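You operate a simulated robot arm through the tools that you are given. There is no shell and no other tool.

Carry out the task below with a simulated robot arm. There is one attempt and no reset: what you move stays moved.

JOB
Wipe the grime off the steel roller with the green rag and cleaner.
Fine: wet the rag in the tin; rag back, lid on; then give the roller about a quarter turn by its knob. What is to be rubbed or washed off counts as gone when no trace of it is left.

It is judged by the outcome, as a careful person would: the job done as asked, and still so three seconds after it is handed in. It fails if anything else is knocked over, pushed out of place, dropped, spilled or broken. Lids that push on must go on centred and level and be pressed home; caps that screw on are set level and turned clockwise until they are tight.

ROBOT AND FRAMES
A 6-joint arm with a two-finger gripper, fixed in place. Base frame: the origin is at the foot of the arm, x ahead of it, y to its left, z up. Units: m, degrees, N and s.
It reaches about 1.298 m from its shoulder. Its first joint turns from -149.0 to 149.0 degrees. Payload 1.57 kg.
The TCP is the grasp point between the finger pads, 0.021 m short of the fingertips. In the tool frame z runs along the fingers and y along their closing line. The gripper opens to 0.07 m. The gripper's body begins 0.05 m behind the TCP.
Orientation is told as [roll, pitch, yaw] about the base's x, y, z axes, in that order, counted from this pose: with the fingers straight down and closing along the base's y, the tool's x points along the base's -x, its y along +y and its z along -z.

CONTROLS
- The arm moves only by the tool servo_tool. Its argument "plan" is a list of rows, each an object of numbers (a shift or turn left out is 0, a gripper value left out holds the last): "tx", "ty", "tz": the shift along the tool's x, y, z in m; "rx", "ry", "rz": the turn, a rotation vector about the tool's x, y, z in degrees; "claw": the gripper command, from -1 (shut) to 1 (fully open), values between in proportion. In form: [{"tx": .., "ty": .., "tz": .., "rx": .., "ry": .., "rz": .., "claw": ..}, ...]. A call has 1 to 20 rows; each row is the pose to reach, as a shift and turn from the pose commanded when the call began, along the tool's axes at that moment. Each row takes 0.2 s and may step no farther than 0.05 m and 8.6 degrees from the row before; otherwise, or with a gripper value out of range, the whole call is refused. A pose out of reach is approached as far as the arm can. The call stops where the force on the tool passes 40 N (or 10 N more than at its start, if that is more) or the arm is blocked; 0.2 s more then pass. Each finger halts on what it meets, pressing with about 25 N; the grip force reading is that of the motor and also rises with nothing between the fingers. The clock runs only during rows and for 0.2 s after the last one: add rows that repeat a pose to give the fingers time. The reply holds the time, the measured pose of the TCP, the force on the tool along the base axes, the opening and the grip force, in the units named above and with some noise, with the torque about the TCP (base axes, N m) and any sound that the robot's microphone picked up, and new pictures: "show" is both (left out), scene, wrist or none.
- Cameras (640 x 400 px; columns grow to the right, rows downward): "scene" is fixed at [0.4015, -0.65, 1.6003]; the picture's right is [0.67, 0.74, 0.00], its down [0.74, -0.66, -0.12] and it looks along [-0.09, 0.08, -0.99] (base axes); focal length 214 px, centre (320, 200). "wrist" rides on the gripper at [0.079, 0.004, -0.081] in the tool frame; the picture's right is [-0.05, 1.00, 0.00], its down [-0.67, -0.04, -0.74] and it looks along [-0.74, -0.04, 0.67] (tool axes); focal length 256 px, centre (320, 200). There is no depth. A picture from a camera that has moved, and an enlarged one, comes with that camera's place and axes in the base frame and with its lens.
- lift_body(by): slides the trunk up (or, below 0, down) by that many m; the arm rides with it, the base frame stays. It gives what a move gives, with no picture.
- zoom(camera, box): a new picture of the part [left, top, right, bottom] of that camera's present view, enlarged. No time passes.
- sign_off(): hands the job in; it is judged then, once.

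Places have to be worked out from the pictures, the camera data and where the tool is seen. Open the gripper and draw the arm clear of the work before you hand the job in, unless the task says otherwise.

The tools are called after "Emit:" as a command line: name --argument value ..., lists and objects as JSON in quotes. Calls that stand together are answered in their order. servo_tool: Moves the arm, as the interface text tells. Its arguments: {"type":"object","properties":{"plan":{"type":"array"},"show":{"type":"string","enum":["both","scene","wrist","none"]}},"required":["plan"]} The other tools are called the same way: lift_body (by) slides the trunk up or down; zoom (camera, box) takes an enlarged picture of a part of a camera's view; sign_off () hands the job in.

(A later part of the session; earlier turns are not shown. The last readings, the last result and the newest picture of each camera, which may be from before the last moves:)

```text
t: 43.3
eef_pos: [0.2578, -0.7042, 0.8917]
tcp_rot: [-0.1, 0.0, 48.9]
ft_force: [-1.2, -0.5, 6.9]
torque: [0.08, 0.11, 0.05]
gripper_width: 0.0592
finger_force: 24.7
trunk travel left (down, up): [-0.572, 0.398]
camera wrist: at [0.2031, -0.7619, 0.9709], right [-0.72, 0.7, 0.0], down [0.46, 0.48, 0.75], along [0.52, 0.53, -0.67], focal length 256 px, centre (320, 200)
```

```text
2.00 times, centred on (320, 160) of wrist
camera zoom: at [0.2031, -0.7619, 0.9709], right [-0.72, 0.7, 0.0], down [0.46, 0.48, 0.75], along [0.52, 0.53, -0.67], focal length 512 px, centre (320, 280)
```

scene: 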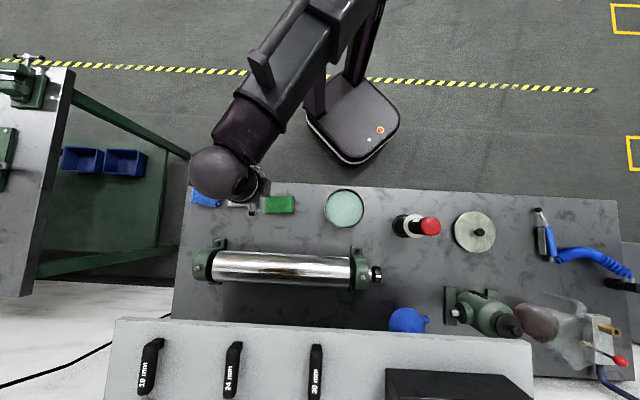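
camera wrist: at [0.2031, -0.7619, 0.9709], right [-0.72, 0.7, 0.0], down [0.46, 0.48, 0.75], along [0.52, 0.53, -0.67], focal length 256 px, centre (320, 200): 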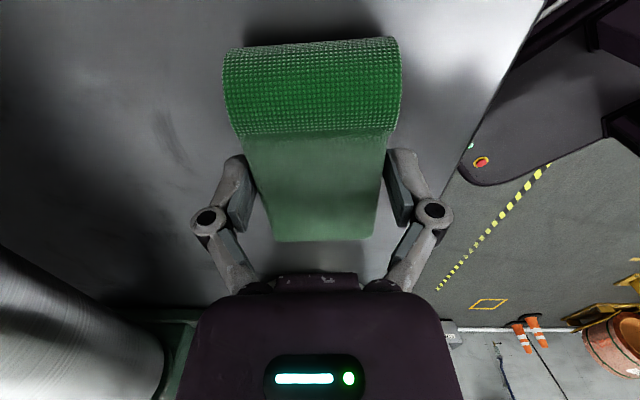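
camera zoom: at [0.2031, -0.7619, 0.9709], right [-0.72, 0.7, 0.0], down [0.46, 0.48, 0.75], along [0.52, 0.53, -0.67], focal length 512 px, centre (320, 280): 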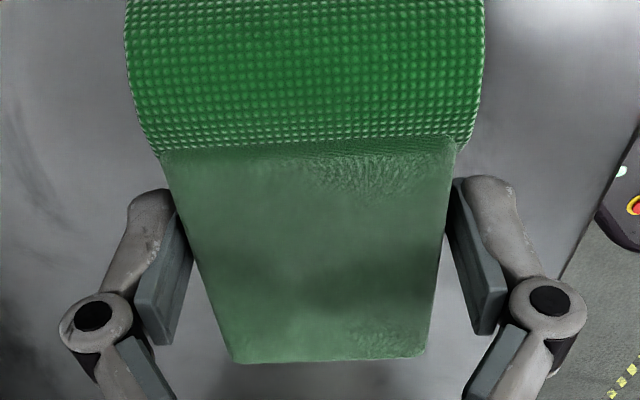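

The rag is gripped (59 mm). Its home pose is TCP (0.258, -0.705, 0.891), yaw 48.8°. I lift it and check the hold.

Emit:
lift_body --by 0.11

Emit:
servo_tool --plan '[{"claw": -1}]'

Emit:
zoom --camera "wrist" --box '[160, 60, 480, 260]'

```text
t: 44.7
eef_pos: [0.2592, -0.705, 1.0013]
tcp_rot: [-0.1, 0.0, 48.8]
ft_force: [-0.2, 0.5, -1.0]
torque: [-0.02, 0.01, 0.01]
gripper_width: 0.0587
finger_force: 25.0
trunk travel left (down, up): [-0.682, 0.288]
```

```text
t: 45.1
eef_pos: [0.2583, -0.7045, 1.0004]
tcp_rot: [0.0, 0.0, 48.9]
ft_force: [0.8, 0.4, 0.0]
torque: [0.0, -0.01, -0.01]
gripper_width: 0.0593
finger_force: 25.3
trunk travel left (down, up): [-0.682, 0.288]
camera wrist: at [0.2033, -0.7622, 1.0804], right [-0.72, 0.7, 0.0], down [0.46, 0.48, 0.75], along [0.52, 0.53, -0.67], focal length 256 px, centre (320, 200)
```

scene: 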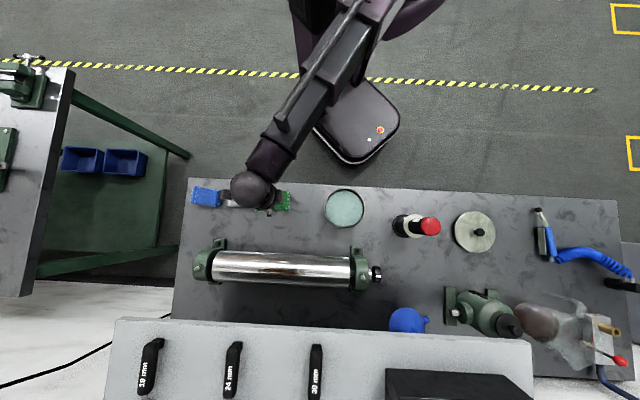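
wrist: 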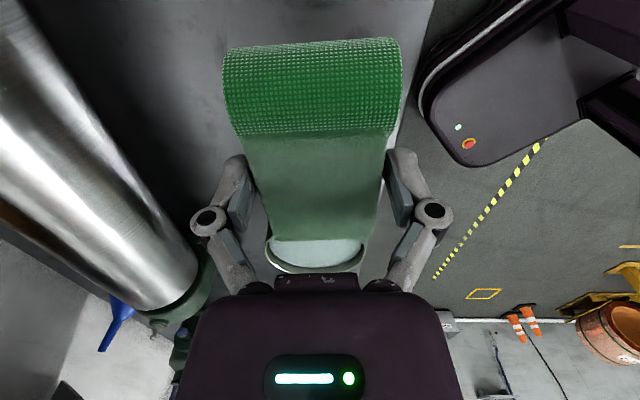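

```text
2.00 times, centred on (320, 160) of wrist
camera zoom: at [0.2033, -0.7622, 1.0804], right [-0.72, 0.7, 0.0], down [0.46, 0.48, 0.75], along [0.52, 0.53, -0.67], focal length 512 px, centre (320, 280)
```

zoom: 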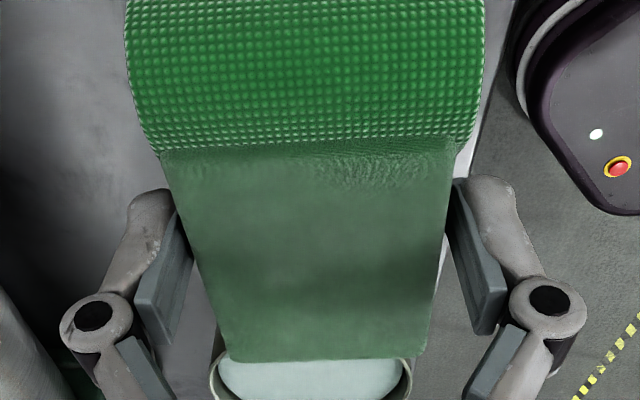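

The rag is held firmly. I carry it over toward the tin at this height (rag bottom ~0.968, rim ~0.92) and then tilt it 25° so its far end will dip.

Emit:
servo_tool --plan '[{"tx": -0.04, "ty": -0.0035}, {"tx": -0.08, "ty": -0.007}, {"tx": -0.12, "ty": -0.0105}, {"tx": -0.16, "ty": -0.014}, {"tx": -0.1959, "ty": -0.017}, {"tx": -0.1959, "ty": -0.017}]' --show "scene"

Emit:
servo_tool --plan '[{"ry": 8.3, "tz": -0.0019}, {"ry": 16.7, "tz": -0.0076}, {"ry": 25, "tz": -0.0169}, {"ry": 25, "tz": -0.0169}]'

Emit:
zoom --camera "wrist" --box '[160, 60, 480, 260]'

Emit:
zoom --camera "scene" --box '[290, 160, 418, 240]'

```text
t: 46.5
eef_pos: [0.4007, -0.5696, 0.9996]
tcp_rot: [-0.1, 0.0, 48.8]
ft_force: [-0.5, -0.3, -0.9]
torque: [0.0, -0.01, 0.02]
gripper_width: 0.0591
finger_force: 25.4
trunk travel left (down, up): [-0.682, 0.288]
```

scene: 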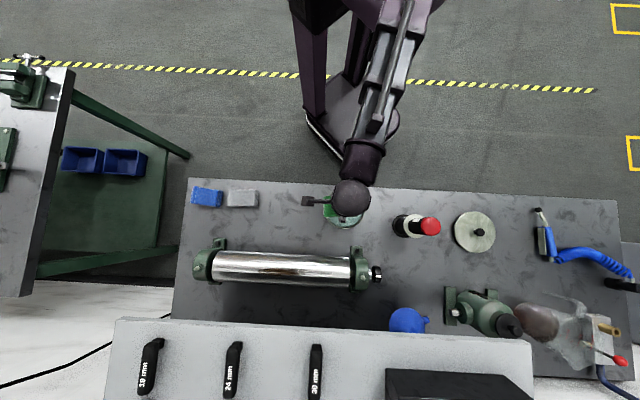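

```text
t: 47.5
eef_pos: [0.4011, -0.5689, 1.0173]
tcp_rot: [-0.1, 24.9, 48.8]
ft_force: [-0.1, -0.4, -1.3]
torque: [0.01, 0.02, 0.0]
gripper_width: 0.0591
finger_force: 24.7
trunk travel left (down, up): [-0.682, 0.288]
camera wrist: at [0.3735, -0.5948, 1.1239], right [-0.72, 0.69, -0.02], down [0.63, 0.67, 0.39], along [0.29, 0.27, -0.92], focal length 256 px, centre (320, 200)
```

scene: 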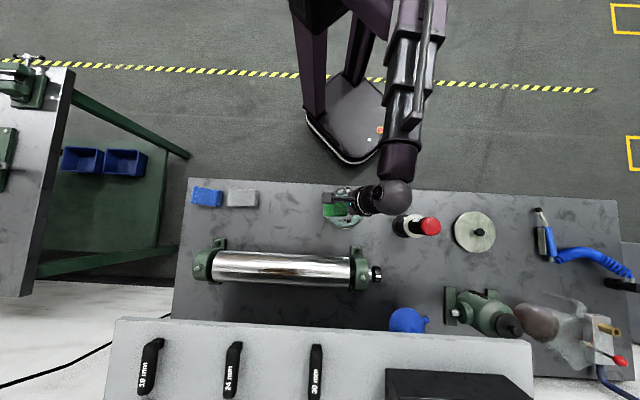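
wrist: 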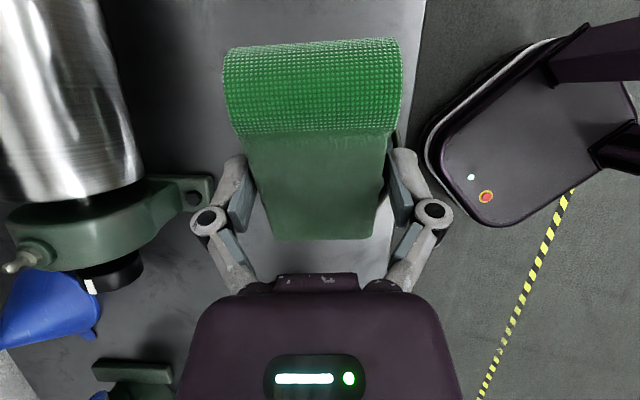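

```text
2.00 times, centred on (320, 160) of wrist
camera zoom: at [0.3735, -0.5948, 1.1239], right [-0.72, 0.69, -0.02], down [0.63, 0.67, 0.39], along [0.29, 0.27, -0.92], focal length 512 px, centre (320, 280)
```

zoom: 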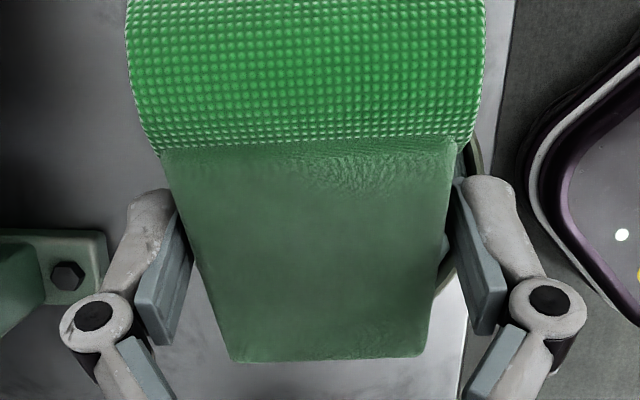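

```text
5.00 times, centred on (354, 200) of scene
camera zoom: at [0.4015, -0.65, 1.6003], right [0.67, 0.74, 0.0], down [0.74, -0.66, -0.12], along [-0.09, 0.08, -0.99], focal length 1072 px, centre (150, 200)
```

zoom: 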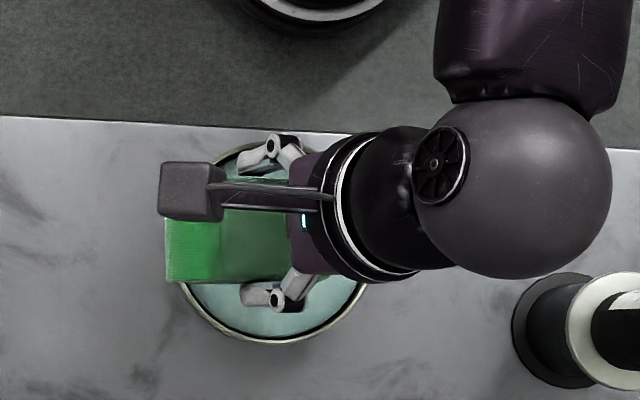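

Alignment over the tin looks good and there is clearance to the gun. I lower 45 mm and check before dipping.

Emit:
lift_body --by -0.045

Emit:
zoom --camera "scene" --box '[290, 160, 418, 240]'

Emit:
zoom --camera "wrist" --box '[160, 100, 480, 300]'

```text
t: 48.4
eef_pos: [0.401, -0.5686, 0.9731]
tcp_rot: [-0.1, 24.9, 48.8]
ft_force: [0.5, 0.2, -1.0]
torque: [-0.01, 0.0, -0.01]
gripper_width: 0.0592
finger_force: 25.1
trunk travel left (down, up): [-0.637, 0.333]
```

```text
5.00 times, centred on (354, 200) of scene
camera zoom: at [0.4015, -0.65, 1.6003], right [0.67, 0.74, 0.0], down [0.74, -0.66, -0.12], along [-0.09, 0.08, -0.99], focal length 1072 px, centre (150, 200)
```

zoom: 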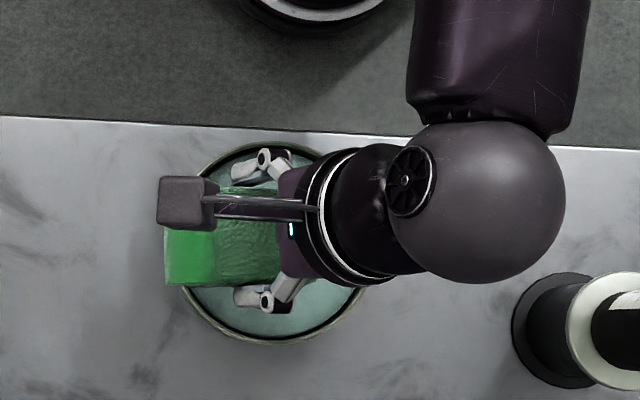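

```text
2.00 times, centred on (320, 200) of wrist
camera zoom: at [0.3733, -0.5949, 1.0787], right [-0.72, 0.69, -0.02], down [0.63, 0.67, 0.4], along [0.29, 0.27, -0.92], focal length 512 px, centre (320, 200)
```

zoom: 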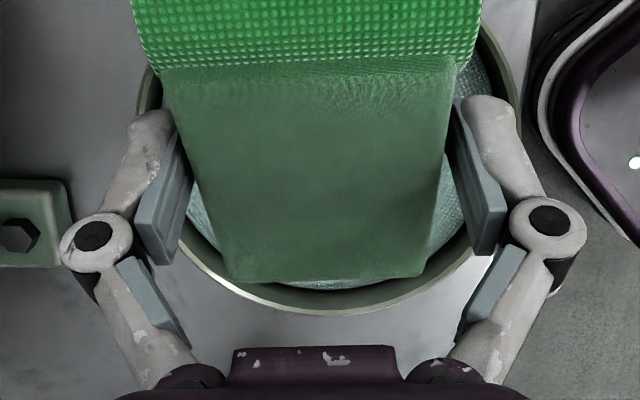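

The far end is going in within the mouth with margin on all sides. I lower another 20 mm.

Emit:
lift_body --by -0.02

Emit:
zoom --camera "wrist" --box '[160, 100, 480, 300]'

Emit:
zoom --camera "scene" --box '[290, 160, 418, 240]'

```text
t: 49.1
eef_pos: [0.4007, -0.57, 0.9532]
tcp_rot: [-0.1, 24.9, 48.8]
ft_force: [0.4, 0.4, -0.1]
torque: [0.04, -0.02, 0.02]
gripper_width: 0.0592
finger_force: 24.8
trunk travel left (down, up): [-0.617, 0.353]
```

```text
2.00 times, centred on (320, 200) of wrist
camera zoom: at [0.3733, -0.5949, 1.0587], right [-0.72, 0.69, -0.02], down [0.63, 0.67, 0.4], along [0.29, 0.27, -0.92], focal length 512 px, centre (320, 200)
```

zoom: 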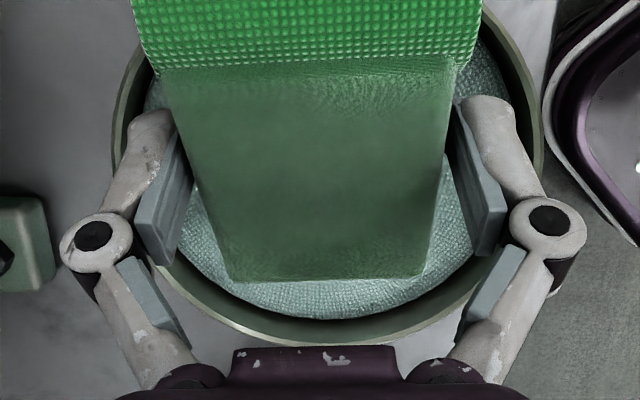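

```text
5.00 times, centred on (354, 200) of scene
camera zoom: at [0.4015, -0.65, 1.6003], right [0.67, 0.74, 0.0], down [0.74, -0.66, -0.12], along [-0.09, 0.08, -0.99], focal length 1072 px, centre (150, 200)
```

zoom: 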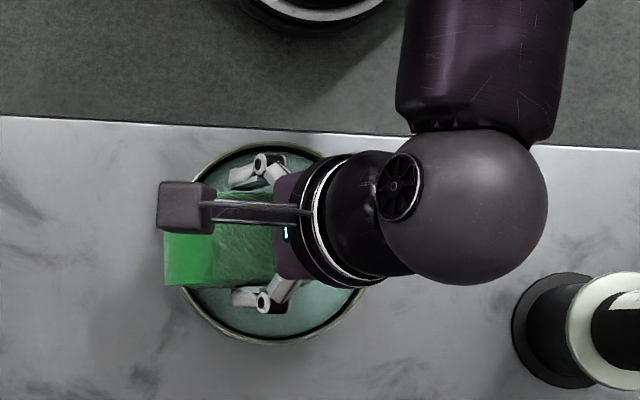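

The surface inside is lower than the rim by about a centimetre or more and looks like a soaked, textured surface. I keep lowering carefully in 8 mm steps.

Emit:
lift_body --by -0.008

Emit:
lift_body --by -0.006

Emit:
zoom --camera "wrist" --box '[160, 100, 480, 300]'

Emit:
zoom --camera "scene" --box '[290, 160, 418, 240]'

```text
t: 49.6
eef_pos: [0.4003, -0.5688, 0.9456]
tcp_rot: [-0.2, 24.9, 48.7]
ft_force: [-1.9, -3.2, 12.3]
torque: [0.22, -0.09, -0.02]
gripper_width: 0.0592
finger_force: 25.4
trunk travel left (down, up): [-0.609, 0.361]
```

```text
t: 50.2
eef_pos: [0.4011, -0.5682, 0.9389]
tcp_rot: [-0.1, 24.9, 48.7]
ft_force: [-4.0, -1.8, 10.2]
torque: [0.0, -0.27, 0.0]
gripper_width: 0.059
finger_force: 25.0
trunk travel left (down, up): [-0.603, 0.367]
```

```text
2.00 times, centred on (320, 200) of wrist
camera zoom: at [0.3725, -0.5944, 1.0451], right [-0.72, 0.69, -0.02], down [0.63, 0.67, 0.4], along [0.29, 0.27, -0.92], focal length 512 px, centre (320, 200)
```

zoom: 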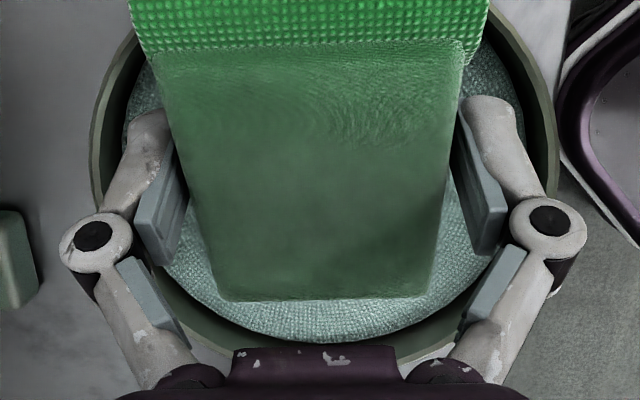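

```text
5.00 times, centred on (354, 200) of scene
camera zoom: at [0.4015, -0.65, 1.6003], right [0.67, 0.74, 0.0], down [0.74, -0.66, -0.12], along [-0.09, 0.08, -0.99], focal length 1072 px, centre (150, 200)
```

zoom: 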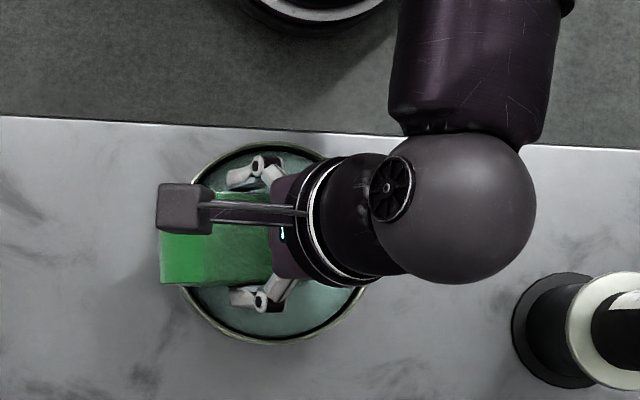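

The rag's end meets a firm surface (12 N at TCP z 0.946) and has begun to shift slightly in the grip. I ease off and look.

Emit:
lift_body --by 0.03

Emit:
servo_tool --plan '[{"claw": -1}]' --show "wrist"

Emit:
zoom --camera "wrist" --box '[160, 60, 480, 260]'

Emit:
zoom --camera "scene" --box '[290, 160, 418, 240]'

```text
t: 51.0
eef_pos: [0.4021, -0.5683, 0.9685]
tcp_rot: [-0.1, 24.8, 48.8]
ft_force: [-1.0, -0.5, -0.2]
torque: [-0.02, 0.01, 0.04]
gripper_width: 0.0593
finger_force: 25.1
trunk travel left (down, up): [-0.633, 0.337]
```

```text
t: 51.4
eef_pos: [0.4012, -0.5705, 0.9678]
tcp_rot: [-0.2, 24.9, 48.8]
ft_force: [-0.1, 0.1, 0.4]
torque: [0.01, -0.02, -0.02]
gripper_width: 0.0591
finger_force: 25.0
trunk travel left (down, up): [-0.633, 0.337]
camera wrist: at [0.3734, -0.5949, 1.0747], right [-0.72, 0.69, -0.02], down [0.63, 0.67, 0.4], along [0.29, 0.27, -0.92], focal length 256 px, centre (320, 200)
```

wrist: 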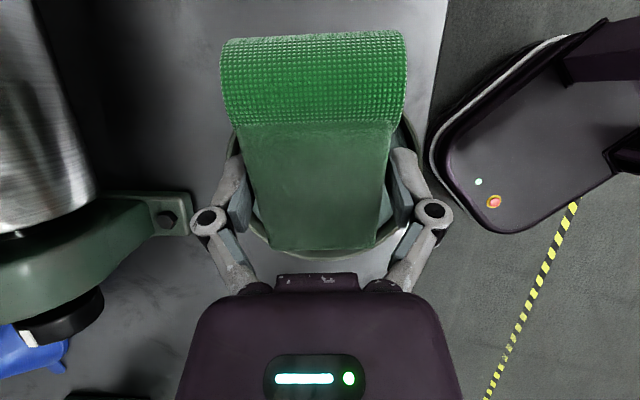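

```text
2.00 times, centred on (320, 160) of wrist
camera zoom: at [0.3734, -0.5949, 1.0747], right [-0.72, 0.69, -0.02], down [0.63, 0.67, 0.4], along [0.29, 0.27, -0.92], focal length 512 px, centre (320, 280)
```

zoom: 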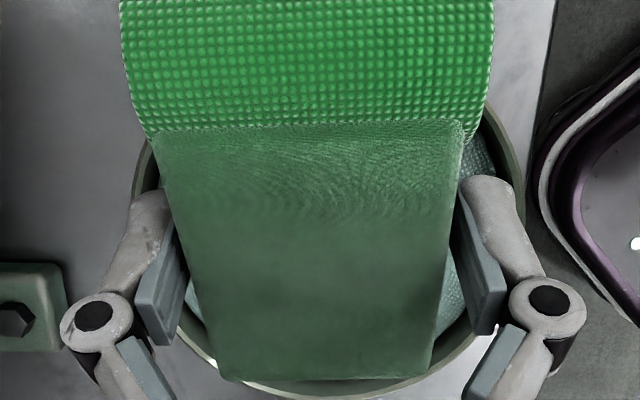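

```text
5.00 times, centred on (354, 200) of scene
camera zoom: at [0.4015, -0.65, 1.6003], right [0.67, 0.74, 0.0], down [0.74, -0.66, -0.12], along [-0.09, 0.08, -0.99], focal length 1072 px, centre (150, 200)
```

zoom: 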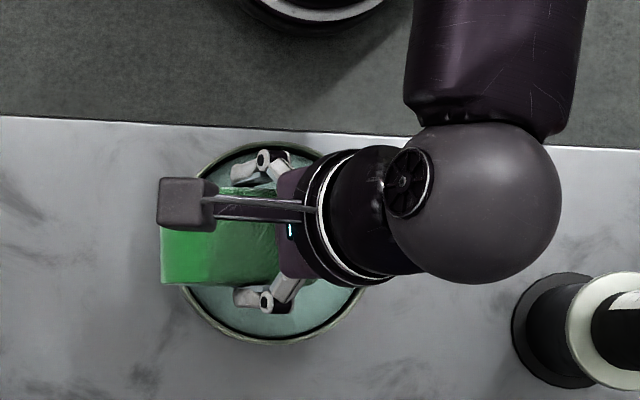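

The rag is still square and firm in the grip, having slid only a few mm. To wet a wider part of its face I reduce the tilt to 12° and touch down again gently.

Emit:
servo_tool --plan '[{"ry": -6.5, "tx": -0.0087, "tz": 0.003}, {"ry": -13, "tx": -0.0174, "tz": 0.0061}, {"ry": -13, "tx": -0.0174, "tz": 0.0061}]' --show "wrist"

Emit:
zoom --camera "wrist" --box '[160, 100, 480, 300]'

Emit:
zoom --camera "scene" --box '[290, 160, 418, 240]'

```text
t: 52.1
eef_pos: [0.41, -0.5588, 0.9551]
tcp_rot: [-0.1, 11.8, 48.8]
ft_force: [-0.3, -0.1, -0.4]
torque: [0.02, -0.02, 0.0]
gripper_width: 0.059
finger_force: 24.8
trunk travel left (down, up): [-0.633, 0.337]
camera wrist: at [0.3669, -0.6026, 1.0501], right [-0.72, 0.7, -0.01], down [0.56, 0.58, 0.59], along [0.42, 0.42, -0.81], focal length 256 px, centre (320, 200)
```

wrist: 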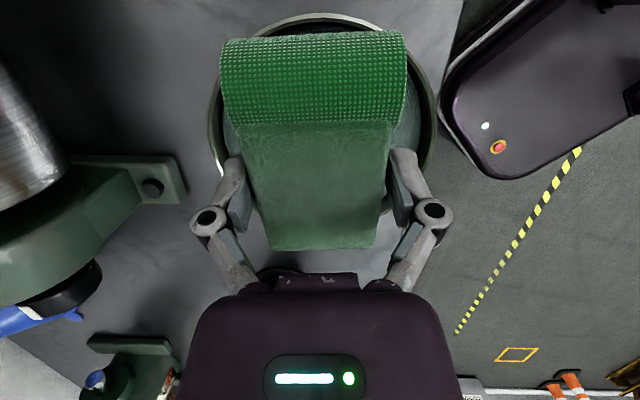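

```text
2.00 times, centred on (320, 200) of wrist
camera zoom: at [0.3669, -0.6026, 1.0501], right [-0.72, 0.7, -0.01], down [0.56, 0.58, 0.59], along [0.42, 0.42, -0.81], focal length 512 px, centre (320, 200)
```

zoom: 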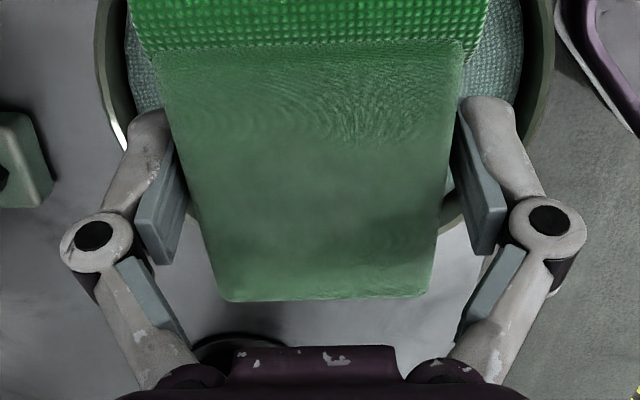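

```text
5.00 times, centred on (354, 200) of scene
camera zoom: at [0.4015, -0.65, 1.6003], right [0.67, 0.74, 0.0], down [0.74, -0.66, -0.12], along [-0.09, 0.08, -0.99], focal length 1072 px, centre (150, 200)
```

zoom: 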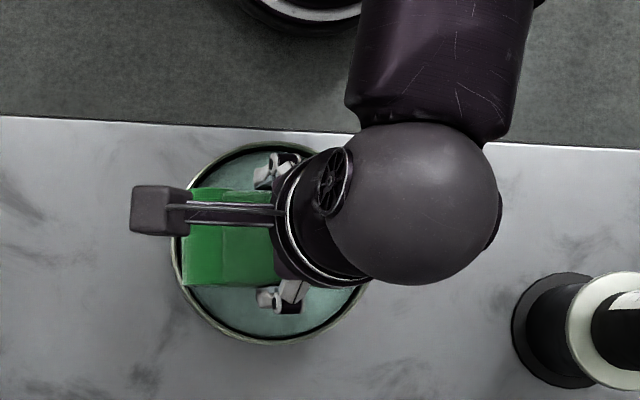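

The leading edge should enter about 12 mm inside the far wall. I lower gently until light contact.

Emit:
lift_body --by -0.015

Emit:
zoom --camera "wrist" --box '[160, 100, 480, 300]'

Emit:
lift_body --by -0.006

Emit:
zoom --camera "wrist" --box '[160, 100, 480, 300]'

```text
t: 52.8
eef_pos: [0.4116, -0.5584, 0.9402]
tcp_rot: [-0.1, 12.0, 48.8]
ft_force: [0.7, -0.3, -0.9]
torque: [-0.03, 0.01, 0.0]
gripper_width: 0.0592
finger_force: 25.0
trunk travel left (down, up): [-0.618, 0.352]
```

```text
2.00 times, centred on (320, 200) of wrist
camera zoom: at [0.367, -0.6025, 1.0352], right [-0.72, 0.7, -0.01], down [0.56, 0.58, 0.59], along [0.42, 0.42, -0.81], focal length 512 px, centre (320, 200)
```

zoom: 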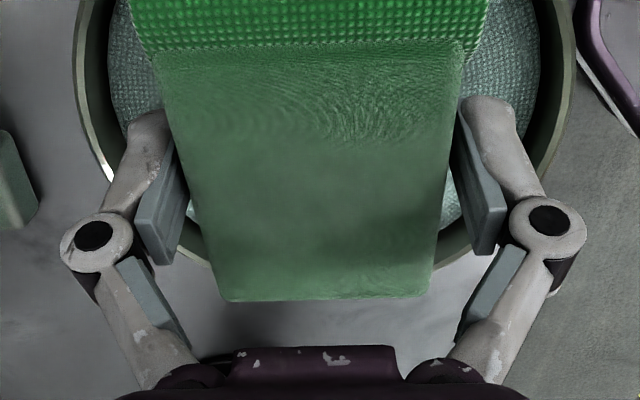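

```text
t: 53.3
eef_pos: [0.4103, -0.5598, 0.9335]
tcp_rot: [-0.2, 11.9, 48.8]
ft_force: [0.5, -0.5, -1.1]
torque: [0.0, 0.02, 0.02]
gripper_width: 0.0591
finger_force: 25.3
trunk travel left (down, up): [-0.612, 0.358]
```

```text
2.00 times, centred on (320, 200) of wrist
camera zoom: at [0.367, -0.6025, 1.0292], right [-0.72, 0.7, -0.01], down [0.56, 0.58, 0.59], along [0.42, 0.42, -0.81], focal length 512 px, centre (320, 200)
```

zoom: 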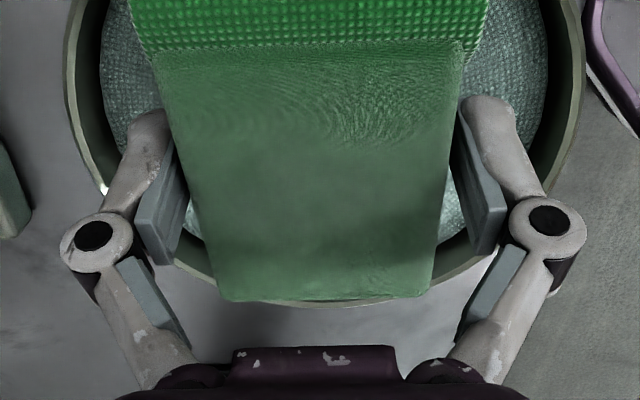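

The far rim has appeared just beyond the rag's edge, so the rag is inside. I lower further to contact.

Emit:
lift_body --by -0.006

Emit:
lift_body --by -0.004

Emit:
zoom --camera "wrist" --box '[160, 100, 480, 300]'

```text
t: 53.9
eef_pos: [0.4104, -0.5587, 0.9304]
tcp_rot: [0.0, 12.1, 48.8]
ft_force: [3.1, -1.9, 18.8]
torque: [-0.11, -0.01, 0.02]
gripper_width: 0.0593
finger_force: 25.3
trunk travel left (down, up): [-0.606, 0.364]
```

```text
t: 54.4
eef_pos: [0.4091, -0.5584, 0.9255]
tcp_rot: [-0.1, 11.9, 48.7]
ft_force: [1.8, -0.4, 17.3]
torque: [-0.06, -0.01, 0.01]
gripper_width: 0.0592
finger_force: 25.5
trunk travel left (down, up): [-0.602, 0.368]
```

```text
2.00 times, centred on (320, 200) of wrist
camera zoom: at [0.3664, -0.6017, 1.0199], right [-0.72, 0.7, -0.01], down [0.56, 0.58, 0.59], along [0.42, 0.42, -0.81], focal length 512 px, centre (320, 200)
```

zoom: 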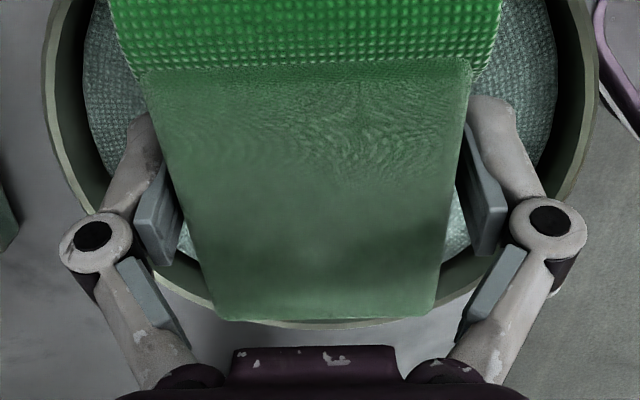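

The rag has now slid up in the fingers by about 15 mm, so its wet face is about level with the fingertips. I lift out, level the tool, and will set it back on its own spot to re-grip it higher before wiping.

Emit:
lift_body --by 0.075

Emit:
servo_tool --plan '[{"ry": -6, "tx": -0.0006, "tz": 0.003}, {"ry": -12, "tx": -0.0008, "tz": 0.0039}, {"ry": -12, "tx": -0.0008, "tz": 0.0039}]' --show "wrist"

Emit:
zoom --camera "scene" --box '[290, 160, 418, 240]'

```text
t: 55.5
eef_pos: [0.4096, -0.5591, 0.9989]
tcp_rot: [-0.1, 11.9, 48.9]
ft_force: [0.0, 0.4, -0.4]
torque: [-0.04, 0.0, -0.01]
gripper_width: 0.059
finger_force: 25.4
trunk travel left (down, up): [-0.677, 0.293]
```

```text
t: 56.3
eef_pos: [0.41, -0.5592, 0.9955]
tcp_rot: [0.0, -0.1, 48.8]
ft_force: [0.7, -0.3, 0.0]
torque: [-0.01, 0.03, 0.03]
gripper_width: 0.0594
finger_force: 24.9
trunk travel left (down, up): [-0.677, 0.293]
camera wrist: at [0.3547, -0.6169, 1.0754], right [-0.72, 0.7, 0.0], down [0.46, 0.48, 0.75], along [0.52, 0.53, -0.67], focal length 256 px, centre (320, 200)
```

wrist: 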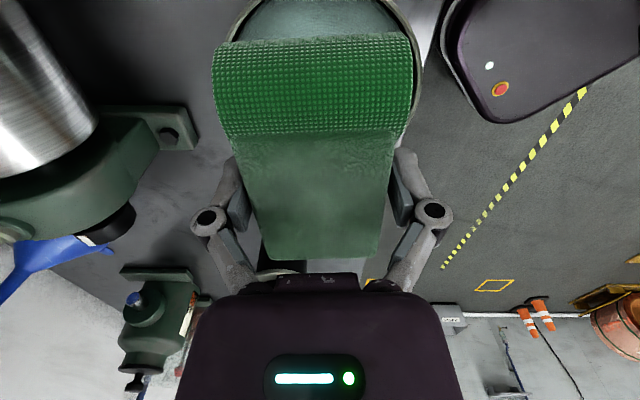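

```text
5.00 times, centred on (354, 200) of scene
camera zoom: at [0.4015, -0.65, 1.6003], right [0.67, 0.74, 0.0], down [0.74, -0.66, -0.12], along [-0.09, 0.08, -0.99], focal length 1072 px, centre (150, 200)
```

zoom: 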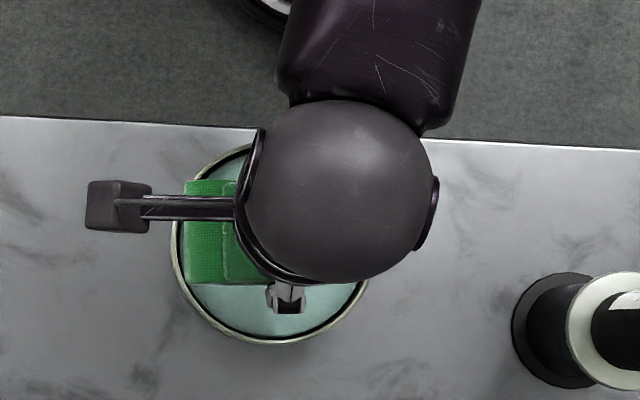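

Level again. I carry it back to its home spot and lower it until the tips are just above the bench.

Emit:
servo_tool --plan '[{"tx": 0.042, "ty": 0.004}, {"tx": 0.084, "ty": 0.008}, {"tx": 0.126, "ty": 0.012}, {"tx": 0.168, "ty": 0.016}, {"tx": 0.2097, "ty": 0.0187}, {"tx": 0.2097, "ty": 0.0187}]' --show "none"

Emit:
lift_body --by -0.105

Emit:
zoom --camera "wrist" --box '[160, 60, 480, 260]'

Emit:
zoom --camera "scene" --box '[180, 160, 340, 260]'

```text
t: 57.7
eef_pos: [0.256, -0.7053, 0.9951]
tcp_rot: [-0.1, -0.2, 48.7]
ft_force: [-0.5, -0.7, -1.2]
torque: [0.01, -0.01, 0.01]
gripper_width: 0.0592
finger_force: 24.9
trunk travel left (down, up): [-0.677, 0.293]
```

```text
t: 59.1
eef_pos: [0.2573, -0.7052, 0.89]
tcp_rot: [-0.2, -0.2, 48.6]
ft_force: [0.1, 0.1, -0.3]
torque: [-0.01, 0.0, 0.03]
gripper_width: 0.0593
finger_force: 24.8
trunk travel left (down, up): [-0.572, 0.398]
```

```text
2.00 times, centred on (320, 160) of wrist
camera zoom: at [0.202, -0.7625, 0.9705], right [-0.72, 0.7, 0.0], down [0.46, 0.48, 0.75], along [0.52, 0.53, -0.67], focal length 512 px, centre (320, 280)
```

zoom: 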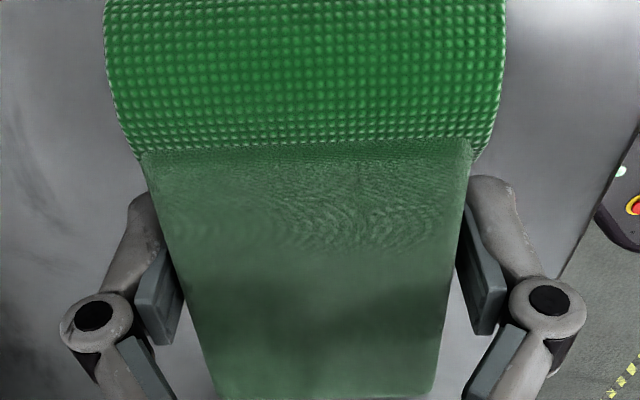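

```text
4.00 times, centred on (260, 210) of scene
camera zoom: at [0.4015, -0.65, 1.6003], right [0.67, 0.74, 0.0], down [0.74, -0.66, -0.12], along [-0.09, 0.08, -0.99], focal length 858 px, centre (560, 160)
```

zoom: 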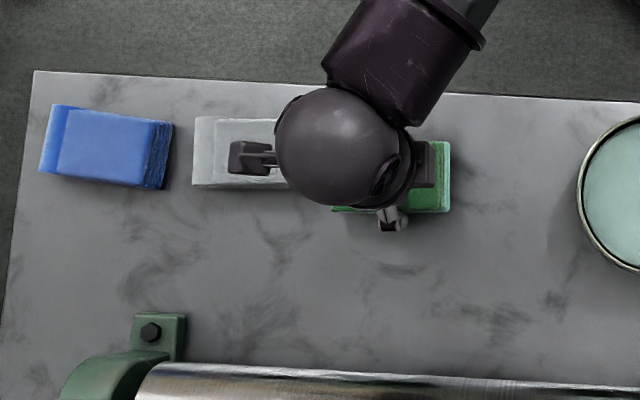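

A pale mint film now shows at the rag's far end, a sign that it took up cleaner. I lower the last bit to the bench.

Emit:
zoom --camera "scene" --box '[256, 185, 304, 215]'

Emit:
lift_body --by -0.008

Emit:
lift_body --by -0.004

```text
13.33 times, centred on (280, 200) of scene
camera zoom: at [0.4015, -0.65, 1.6003], right [0.67, 0.74, 0.0], down [0.74, -0.66, -0.12], along [-0.09, 0.08, -0.99], focal length 2860 px, centre (853, 200)
```

zoom: 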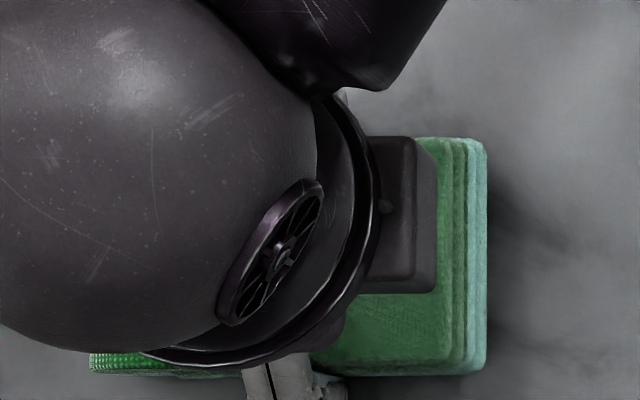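

```text
t: 59.7
eef_pos: [0.2575, -0.7038, 0.8836]
tcp_rot: [0.0, -0.1, 48.7]
ft_force: [0.1, -1.3, 5.7]
torque: [-0.24, 0.13, 0.06]
gripper_width: 0.0592
finger_force: 24.9
trunk travel left (down, up): [-0.564, 0.406]
```

```text
t: 60.2
eef_pos: [0.2567, -0.704, 0.8789]
tcp_rot: [0.0, -0.1, 48.8]
ft_force: [2.7, -0.2, 9.3]
torque: [-0.35, 0.23, 0.08]
gripper_width: 0.0596
finger_force: 24.9
trunk travel left (down, up): [-0.56, 0.41]
```

Contact with the bench. I release the rag here, raise slightly and look at how it lies.

Emit:
servo_tool --plan '[{"claw": 1}, {"claw": 1}]' --show "none"

Emit:
lift_body --by 0.035

Emit:
zoom --camera "wrist" --box '[160, 60, 480, 260]'

Emit:
zoom --camera "scene" --box '[240, 175, 304, 215]'

```text
t: 60.8
eef_pos: [0.2577, -0.7042, 0.8785]
tcp_rot: [-0.1, -0.2, 48.8]
ft_force: [0.2, -0.5, 0.1]
torque: [0.01, 0.01, -0.01]
gripper_width: 0.07
finger_force: 0.0
trunk travel left (down, up): [-0.56, 0.41]
```

```text
t: 61.6
eef_pos: [0.2579, -0.7044, 0.9142]
tcp_rot: [-0.1, 0.0, 48.7]
ft_force: [-0.5, -0.2, 1.0]
torque: [-0.02, 0.02, 0.0]
gripper_width: 0.0701
finger_force: 0.1
trunk travel left (down, up): [-0.595, 0.375]
```

```text
2.00 times, centred on (320, 160) of wrist
camera zoom: at [0.2019, -0.7625, 0.9934], right [-0.72, 0.7, 0.0], down [0.46, 0.48, 0.75], along [0.52, 0.53, -0.67], focal length 512 px, centre (320, 280)
```

zoom: 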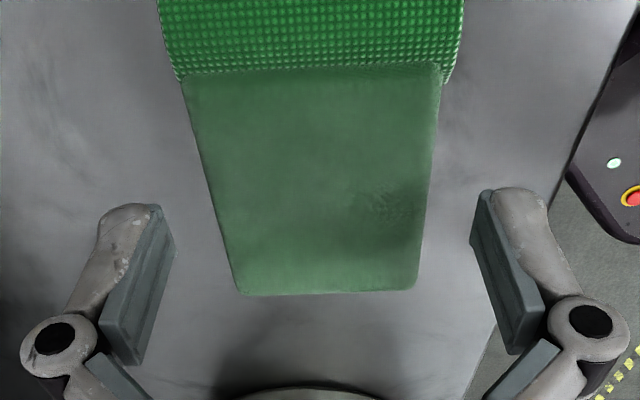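

```text
10.00 times, centred on (272, 195) of scene
camera zoom: at [0.4015, -0.65, 1.6003], right [0.67, 0.74, 0.0], down [0.74, -0.66, -0.12], along [-0.09, 0.08, -0.99], focal length 2145 px, centre (800, 250)
```

zoom: 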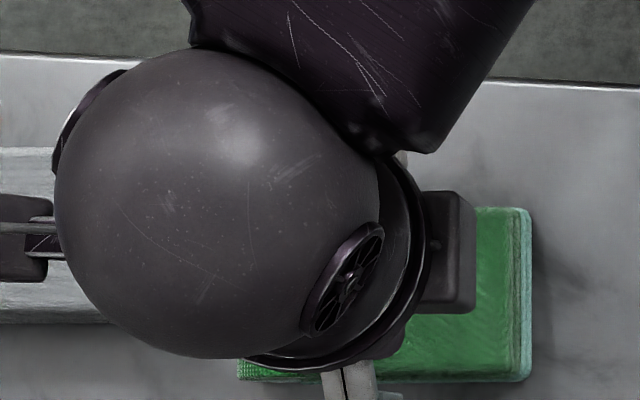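

The rag lies at its home spot with a mint-coloured (wet) bottom layer. I re-grip it a bit higher so more of it stands out below the fingertips.

Emit:
lift_body --by -0.02

Emit:
servo_tool --plan '[{"claw": -1}, {"claw": -1}, {"claw": -1}]' --show "none"

Emit:
lift_body --by 0.23

Emit:
zoom --camera "wrist" --box '[160, 60, 480, 260]'

Emit:
zoom --camera "scene" --box '[180, 160, 340, 260]'

```text
t: 62.3
eef_pos: [0.257, -0.7053, 0.8935]
tcp_rot: [-0.1, -0.1, 48.8]
ft_force: [0.8, 0.1, 0.1]
torque: [0.0, 0.02, -0.04]
gripper_width: 0.0698
finger_force: 0.0
trunk travel left (down, up): [-0.575, 0.395]
```

```text
t: 63.1
eef_pos: [0.2566, -0.7047, 0.893]
tcp_rot: [-0.1, -0.1, 48.8]
ft_force: [1.3, -0.8, 7.7]
torque: [0.05, 0.05, 0.04]
gripper_width: 0.0592
finger_force: 24.9
trunk travel left (down, up): [-0.575, 0.395]
```

```text
t: 65.5
eef_pos: [0.2571, -0.7052, 1.1237]
tcp_rot: [0.0, -0.2, 48.7]
ft_force: [-0.2, 0.2, -1.0]
torque: [-0.01, 0.0, 0.01]
gripper_width: 0.0593
finger_force: 25.2
trunk travel left (down, up): [-0.805, 0.165]
```

```text
2.00 times, centred on (320, 160) of wrist
camera zoom: at [0.2019, -0.7626, 1.2033], right [-0.72, 0.7, 0.0], down [0.46, 0.48, 0.75], along [0.52, 0.53, -0.67], focal length 512 px, centre (320, 280)
```

zoom: 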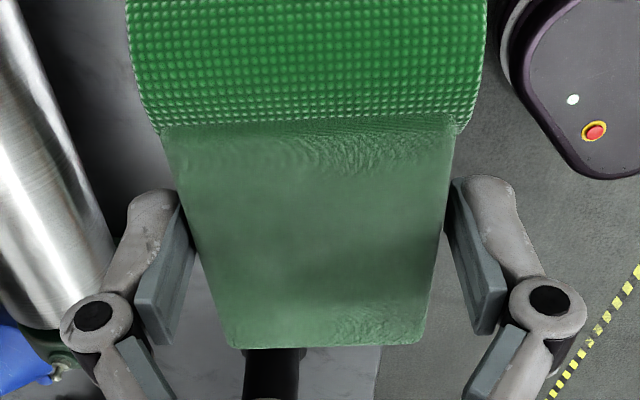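

```text
4.00 times, centred on (260, 210) of scene
camera zoom: at [0.4015, -0.65, 1.6003], right [0.67, 0.74, 0.0], down [0.74, -0.66, -0.12], along [-0.09, 0.08, -0.99], focal length 858 px, centre (560, 160)
```

zoom: 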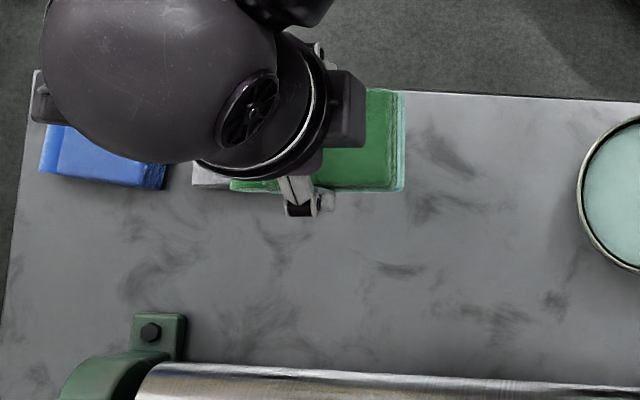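

The re-grip is good with the wet layer underneath. I carry it at this height over the roller's grime centre, about (0.425, -0.818), and align with the roller axis.

Emit:
servo_tool --plan '[{"tx": -0.005, "ty": -0.04, "rz": 0.7}, {"tx": -0.0105, "ty": -0.08, "rz": 1.5}, {"tx": -0.016, "ty": -0.12, "rz": 2.3}, {"tx": -0.021, "ty": -0.16, "rz": 3.1}, {"tx": -0.0265, "ty": -0.2006, "rz": 3.7}, {"tx": -0.0265, "ty": -0.2006, "rz": 3.7}]'

Emit:
zoom --camera "scene" --box '[200, 220, 360, 320]'

```text
t: 66.9
eef_pos: [0.4253, -0.817, 1.1239]
tcp_rot: [-0.1, -0.2, 45.1]
ft_force: [0.7, -0.2, -0.7]
torque: [0.01, -0.04, 0.03]
gripper_width: 0.0594
finger_force: 25.1
trunk travel left (down, up): [-0.805, 0.165]
camera wrist: at [0.367, -0.8706, 1.2038], right [-0.67, 0.74, 0.0], down [0.49, 0.45, 0.75], along [0.55, 0.5, -0.67], focal length 256 px, centre (320, 200)
```

scene: 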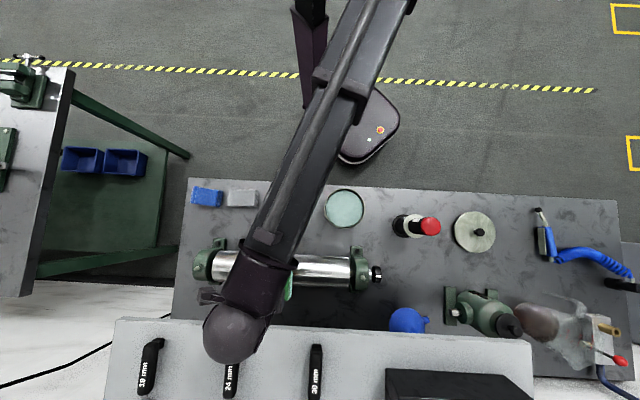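
wrist: 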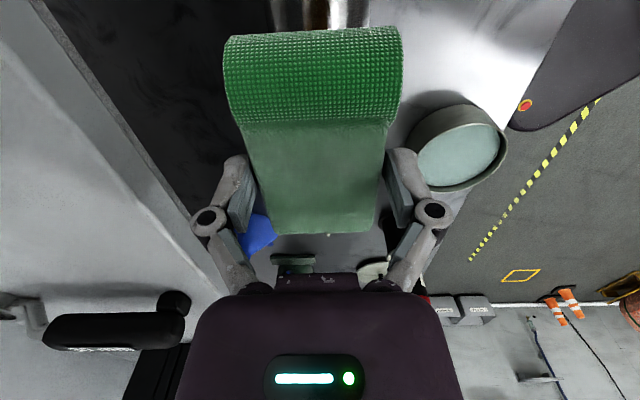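

```text
4.00 times, centred on (280, 270) of scene
camera zoom: at [0.4015, -0.65, 1.6003], right [0.67, 0.74, 0.0], down [0.74, -0.66, -0.12], along [-0.09, 0.08, -0.99], focal length 858 px, centre (480, -80)
```

zoom: 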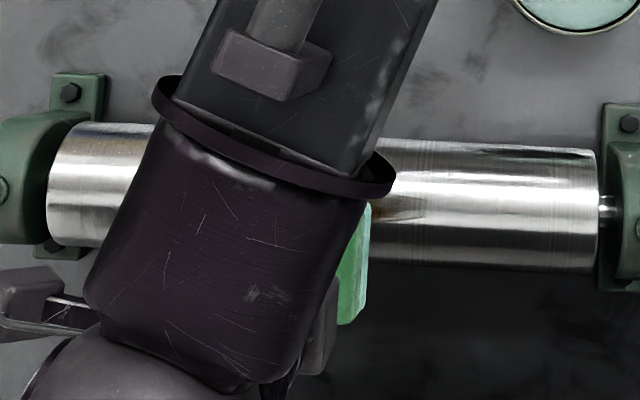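

Positioned over the roller, clear of the shelf edge and the wrench handles (nearest at v≈0.99 vs tool at 0.88). I lower to just above contact.

Emit:
lift_body --by -0.085

Emit:
servo_tool --plan '[{"claw": -1}]'

Emit:
zoom --camera "scene" --box '[200, 220, 360, 320]'

```text
t: 68.1
eef_pos: [0.4252, -0.8167, 1.0384]
tcp_rot: [0.0, -0.1, 45.0]
ft_force: [0.7, 0.6, -0.6]
torque: [-0.02, -0.01, 0.02]
gripper_width: 0.059
finger_force: 24.9
trunk travel left (down, up): [-0.72, 0.25]
```

```text
t: 68.5
eef_pos: [0.4267, -0.8175, 1.0394]
tcp_rot: [0.0, -0.1, 45.1]
ft_force: [0.3, 0.2, -0.9]
torque: [-0.04, -0.04, 0.01]
gripper_width: 0.0592
finger_force: 25.7
trunk travel left (down, up): [-0.72, 0.25]
camera wrist: at [0.3673, -0.871, 1.1184], right [-0.67, 0.74, 0.0], down [0.49, 0.45, 0.75], along [0.55, 0.5, -0.67], focal length 256 px, centre (320, 200)
```

scene: 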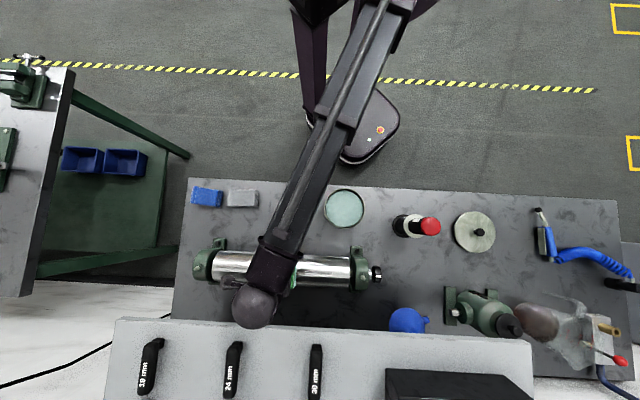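
wrist: 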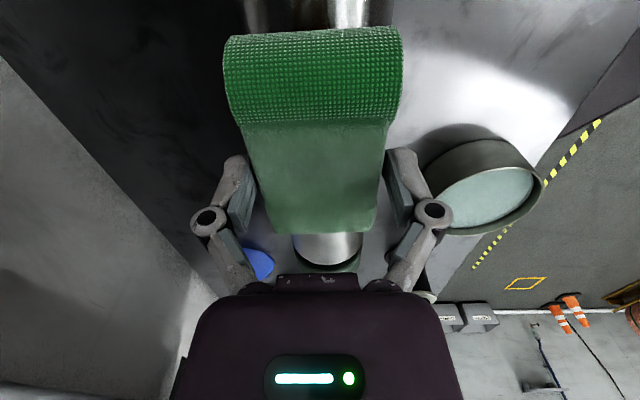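

```text
4.00 times, centred on (280, 270) of scene
camera zoom: at [0.4015, -0.65, 1.6003], right [0.67, 0.74, 0.0], down [0.74, -0.66, -0.12], along [-0.09, 0.08, -0.99], focal length 858 px, centre (480, -80)
```

zoom: 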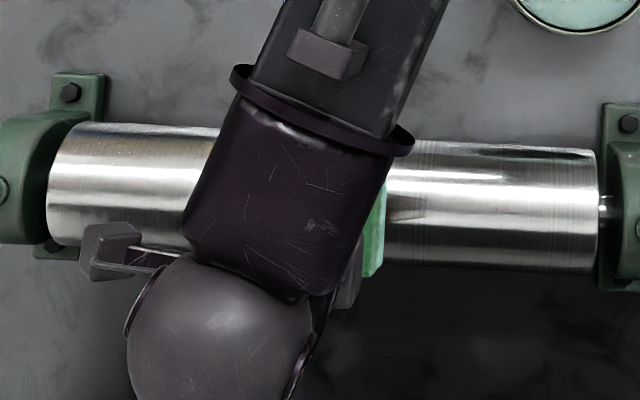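

I zoom the wrist view to check the sideways alignment between rag and roller.

Emit:
zoom --camera "wrist" --box '[240, 180, 400, 280]'

Emit:
zoom --camera "wrist" --box '[220, 0, 412, 120]'

```text
4.00 times, centred on (320, 230) of wrist
camera zoom: at [0.3673, -0.871, 1.1184], right [-0.67, 0.74, 0.0], down [0.49, 0.45, 0.75], along [0.55, 0.5, -0.67], focal length 1024 px, centre (320, 80)
```

zoom: 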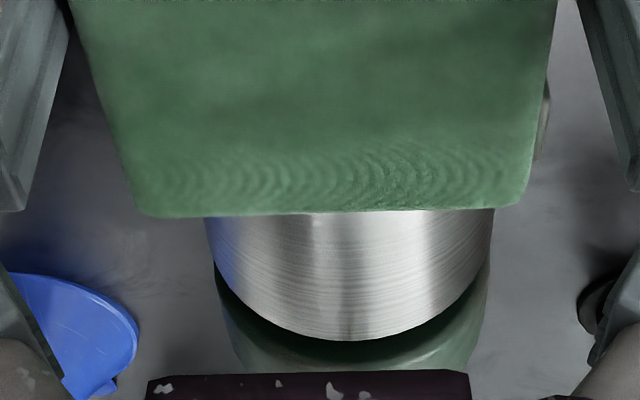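

```text
3.33 times, centred on (316, 60) of wrist
camera zoom: at [0.3673, -0.871, 1.1184], right [-0.67, 0.74, 0.0], down [0.49, 0.45, 0.75], along [0.55, 0.5, -0.67], focal length 853 px, centre (333, 667)
```

zoom: 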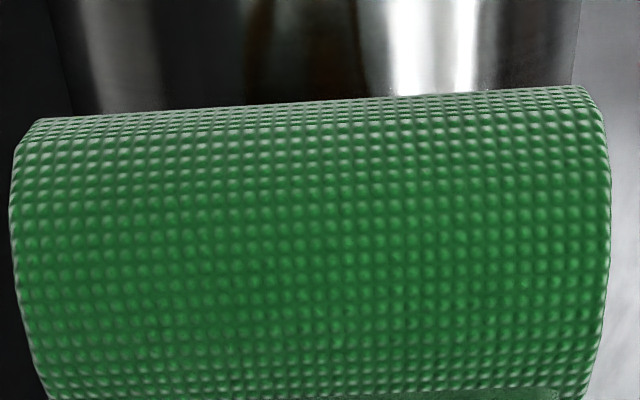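

The crown is at v≈0.882, z≈0.973, and the rag is centred on it within 2 mm. I lower until light contact.

Emit:
lift_body --by -0.022

Emit:
lift_body --by -0.003

Emit:
lift_body --by -0.003

```text
t: 69.2
eef_pos: [0.4259, -0.8165, 1.0158]
tcp_rot: [-0.1, -0.1, 45.1]
ft_force: [-1.0, 0.0, -0.3]
torque: [-0.03, -0.02, 0.01]
gripper_width: 0.0594
finger_force: 25.6
trunk travel left (down, up): [-0.698, 0.272]
```

```text
t: 69.7
eef_pos: [0.4252, -0.8161, 1.0137]
tcp_rot: [-0.1, -0.2, 45.1]
ft_force: [0.4, -0.3, 5.2]
torque: [-0.07, -0.01, 0.02]
gripper_width: 0.0593
finger_force: 24.3
trunk travel left (down, up): [-0.695, 0.275]
```

```text
t: 70.2
eef_pos: [0.4254, -0.8158, 1.0112]
tcp_rot: [0.0, -0.1, 45.0]
ft_force: [1.0, -2.3, 19.4]
torque: [-0.1, -0.06, 0.02]
gripper_width: 0.0596
finger_force: 25.2
trunk travel left (down, up): [-0.692, 0.278]
```

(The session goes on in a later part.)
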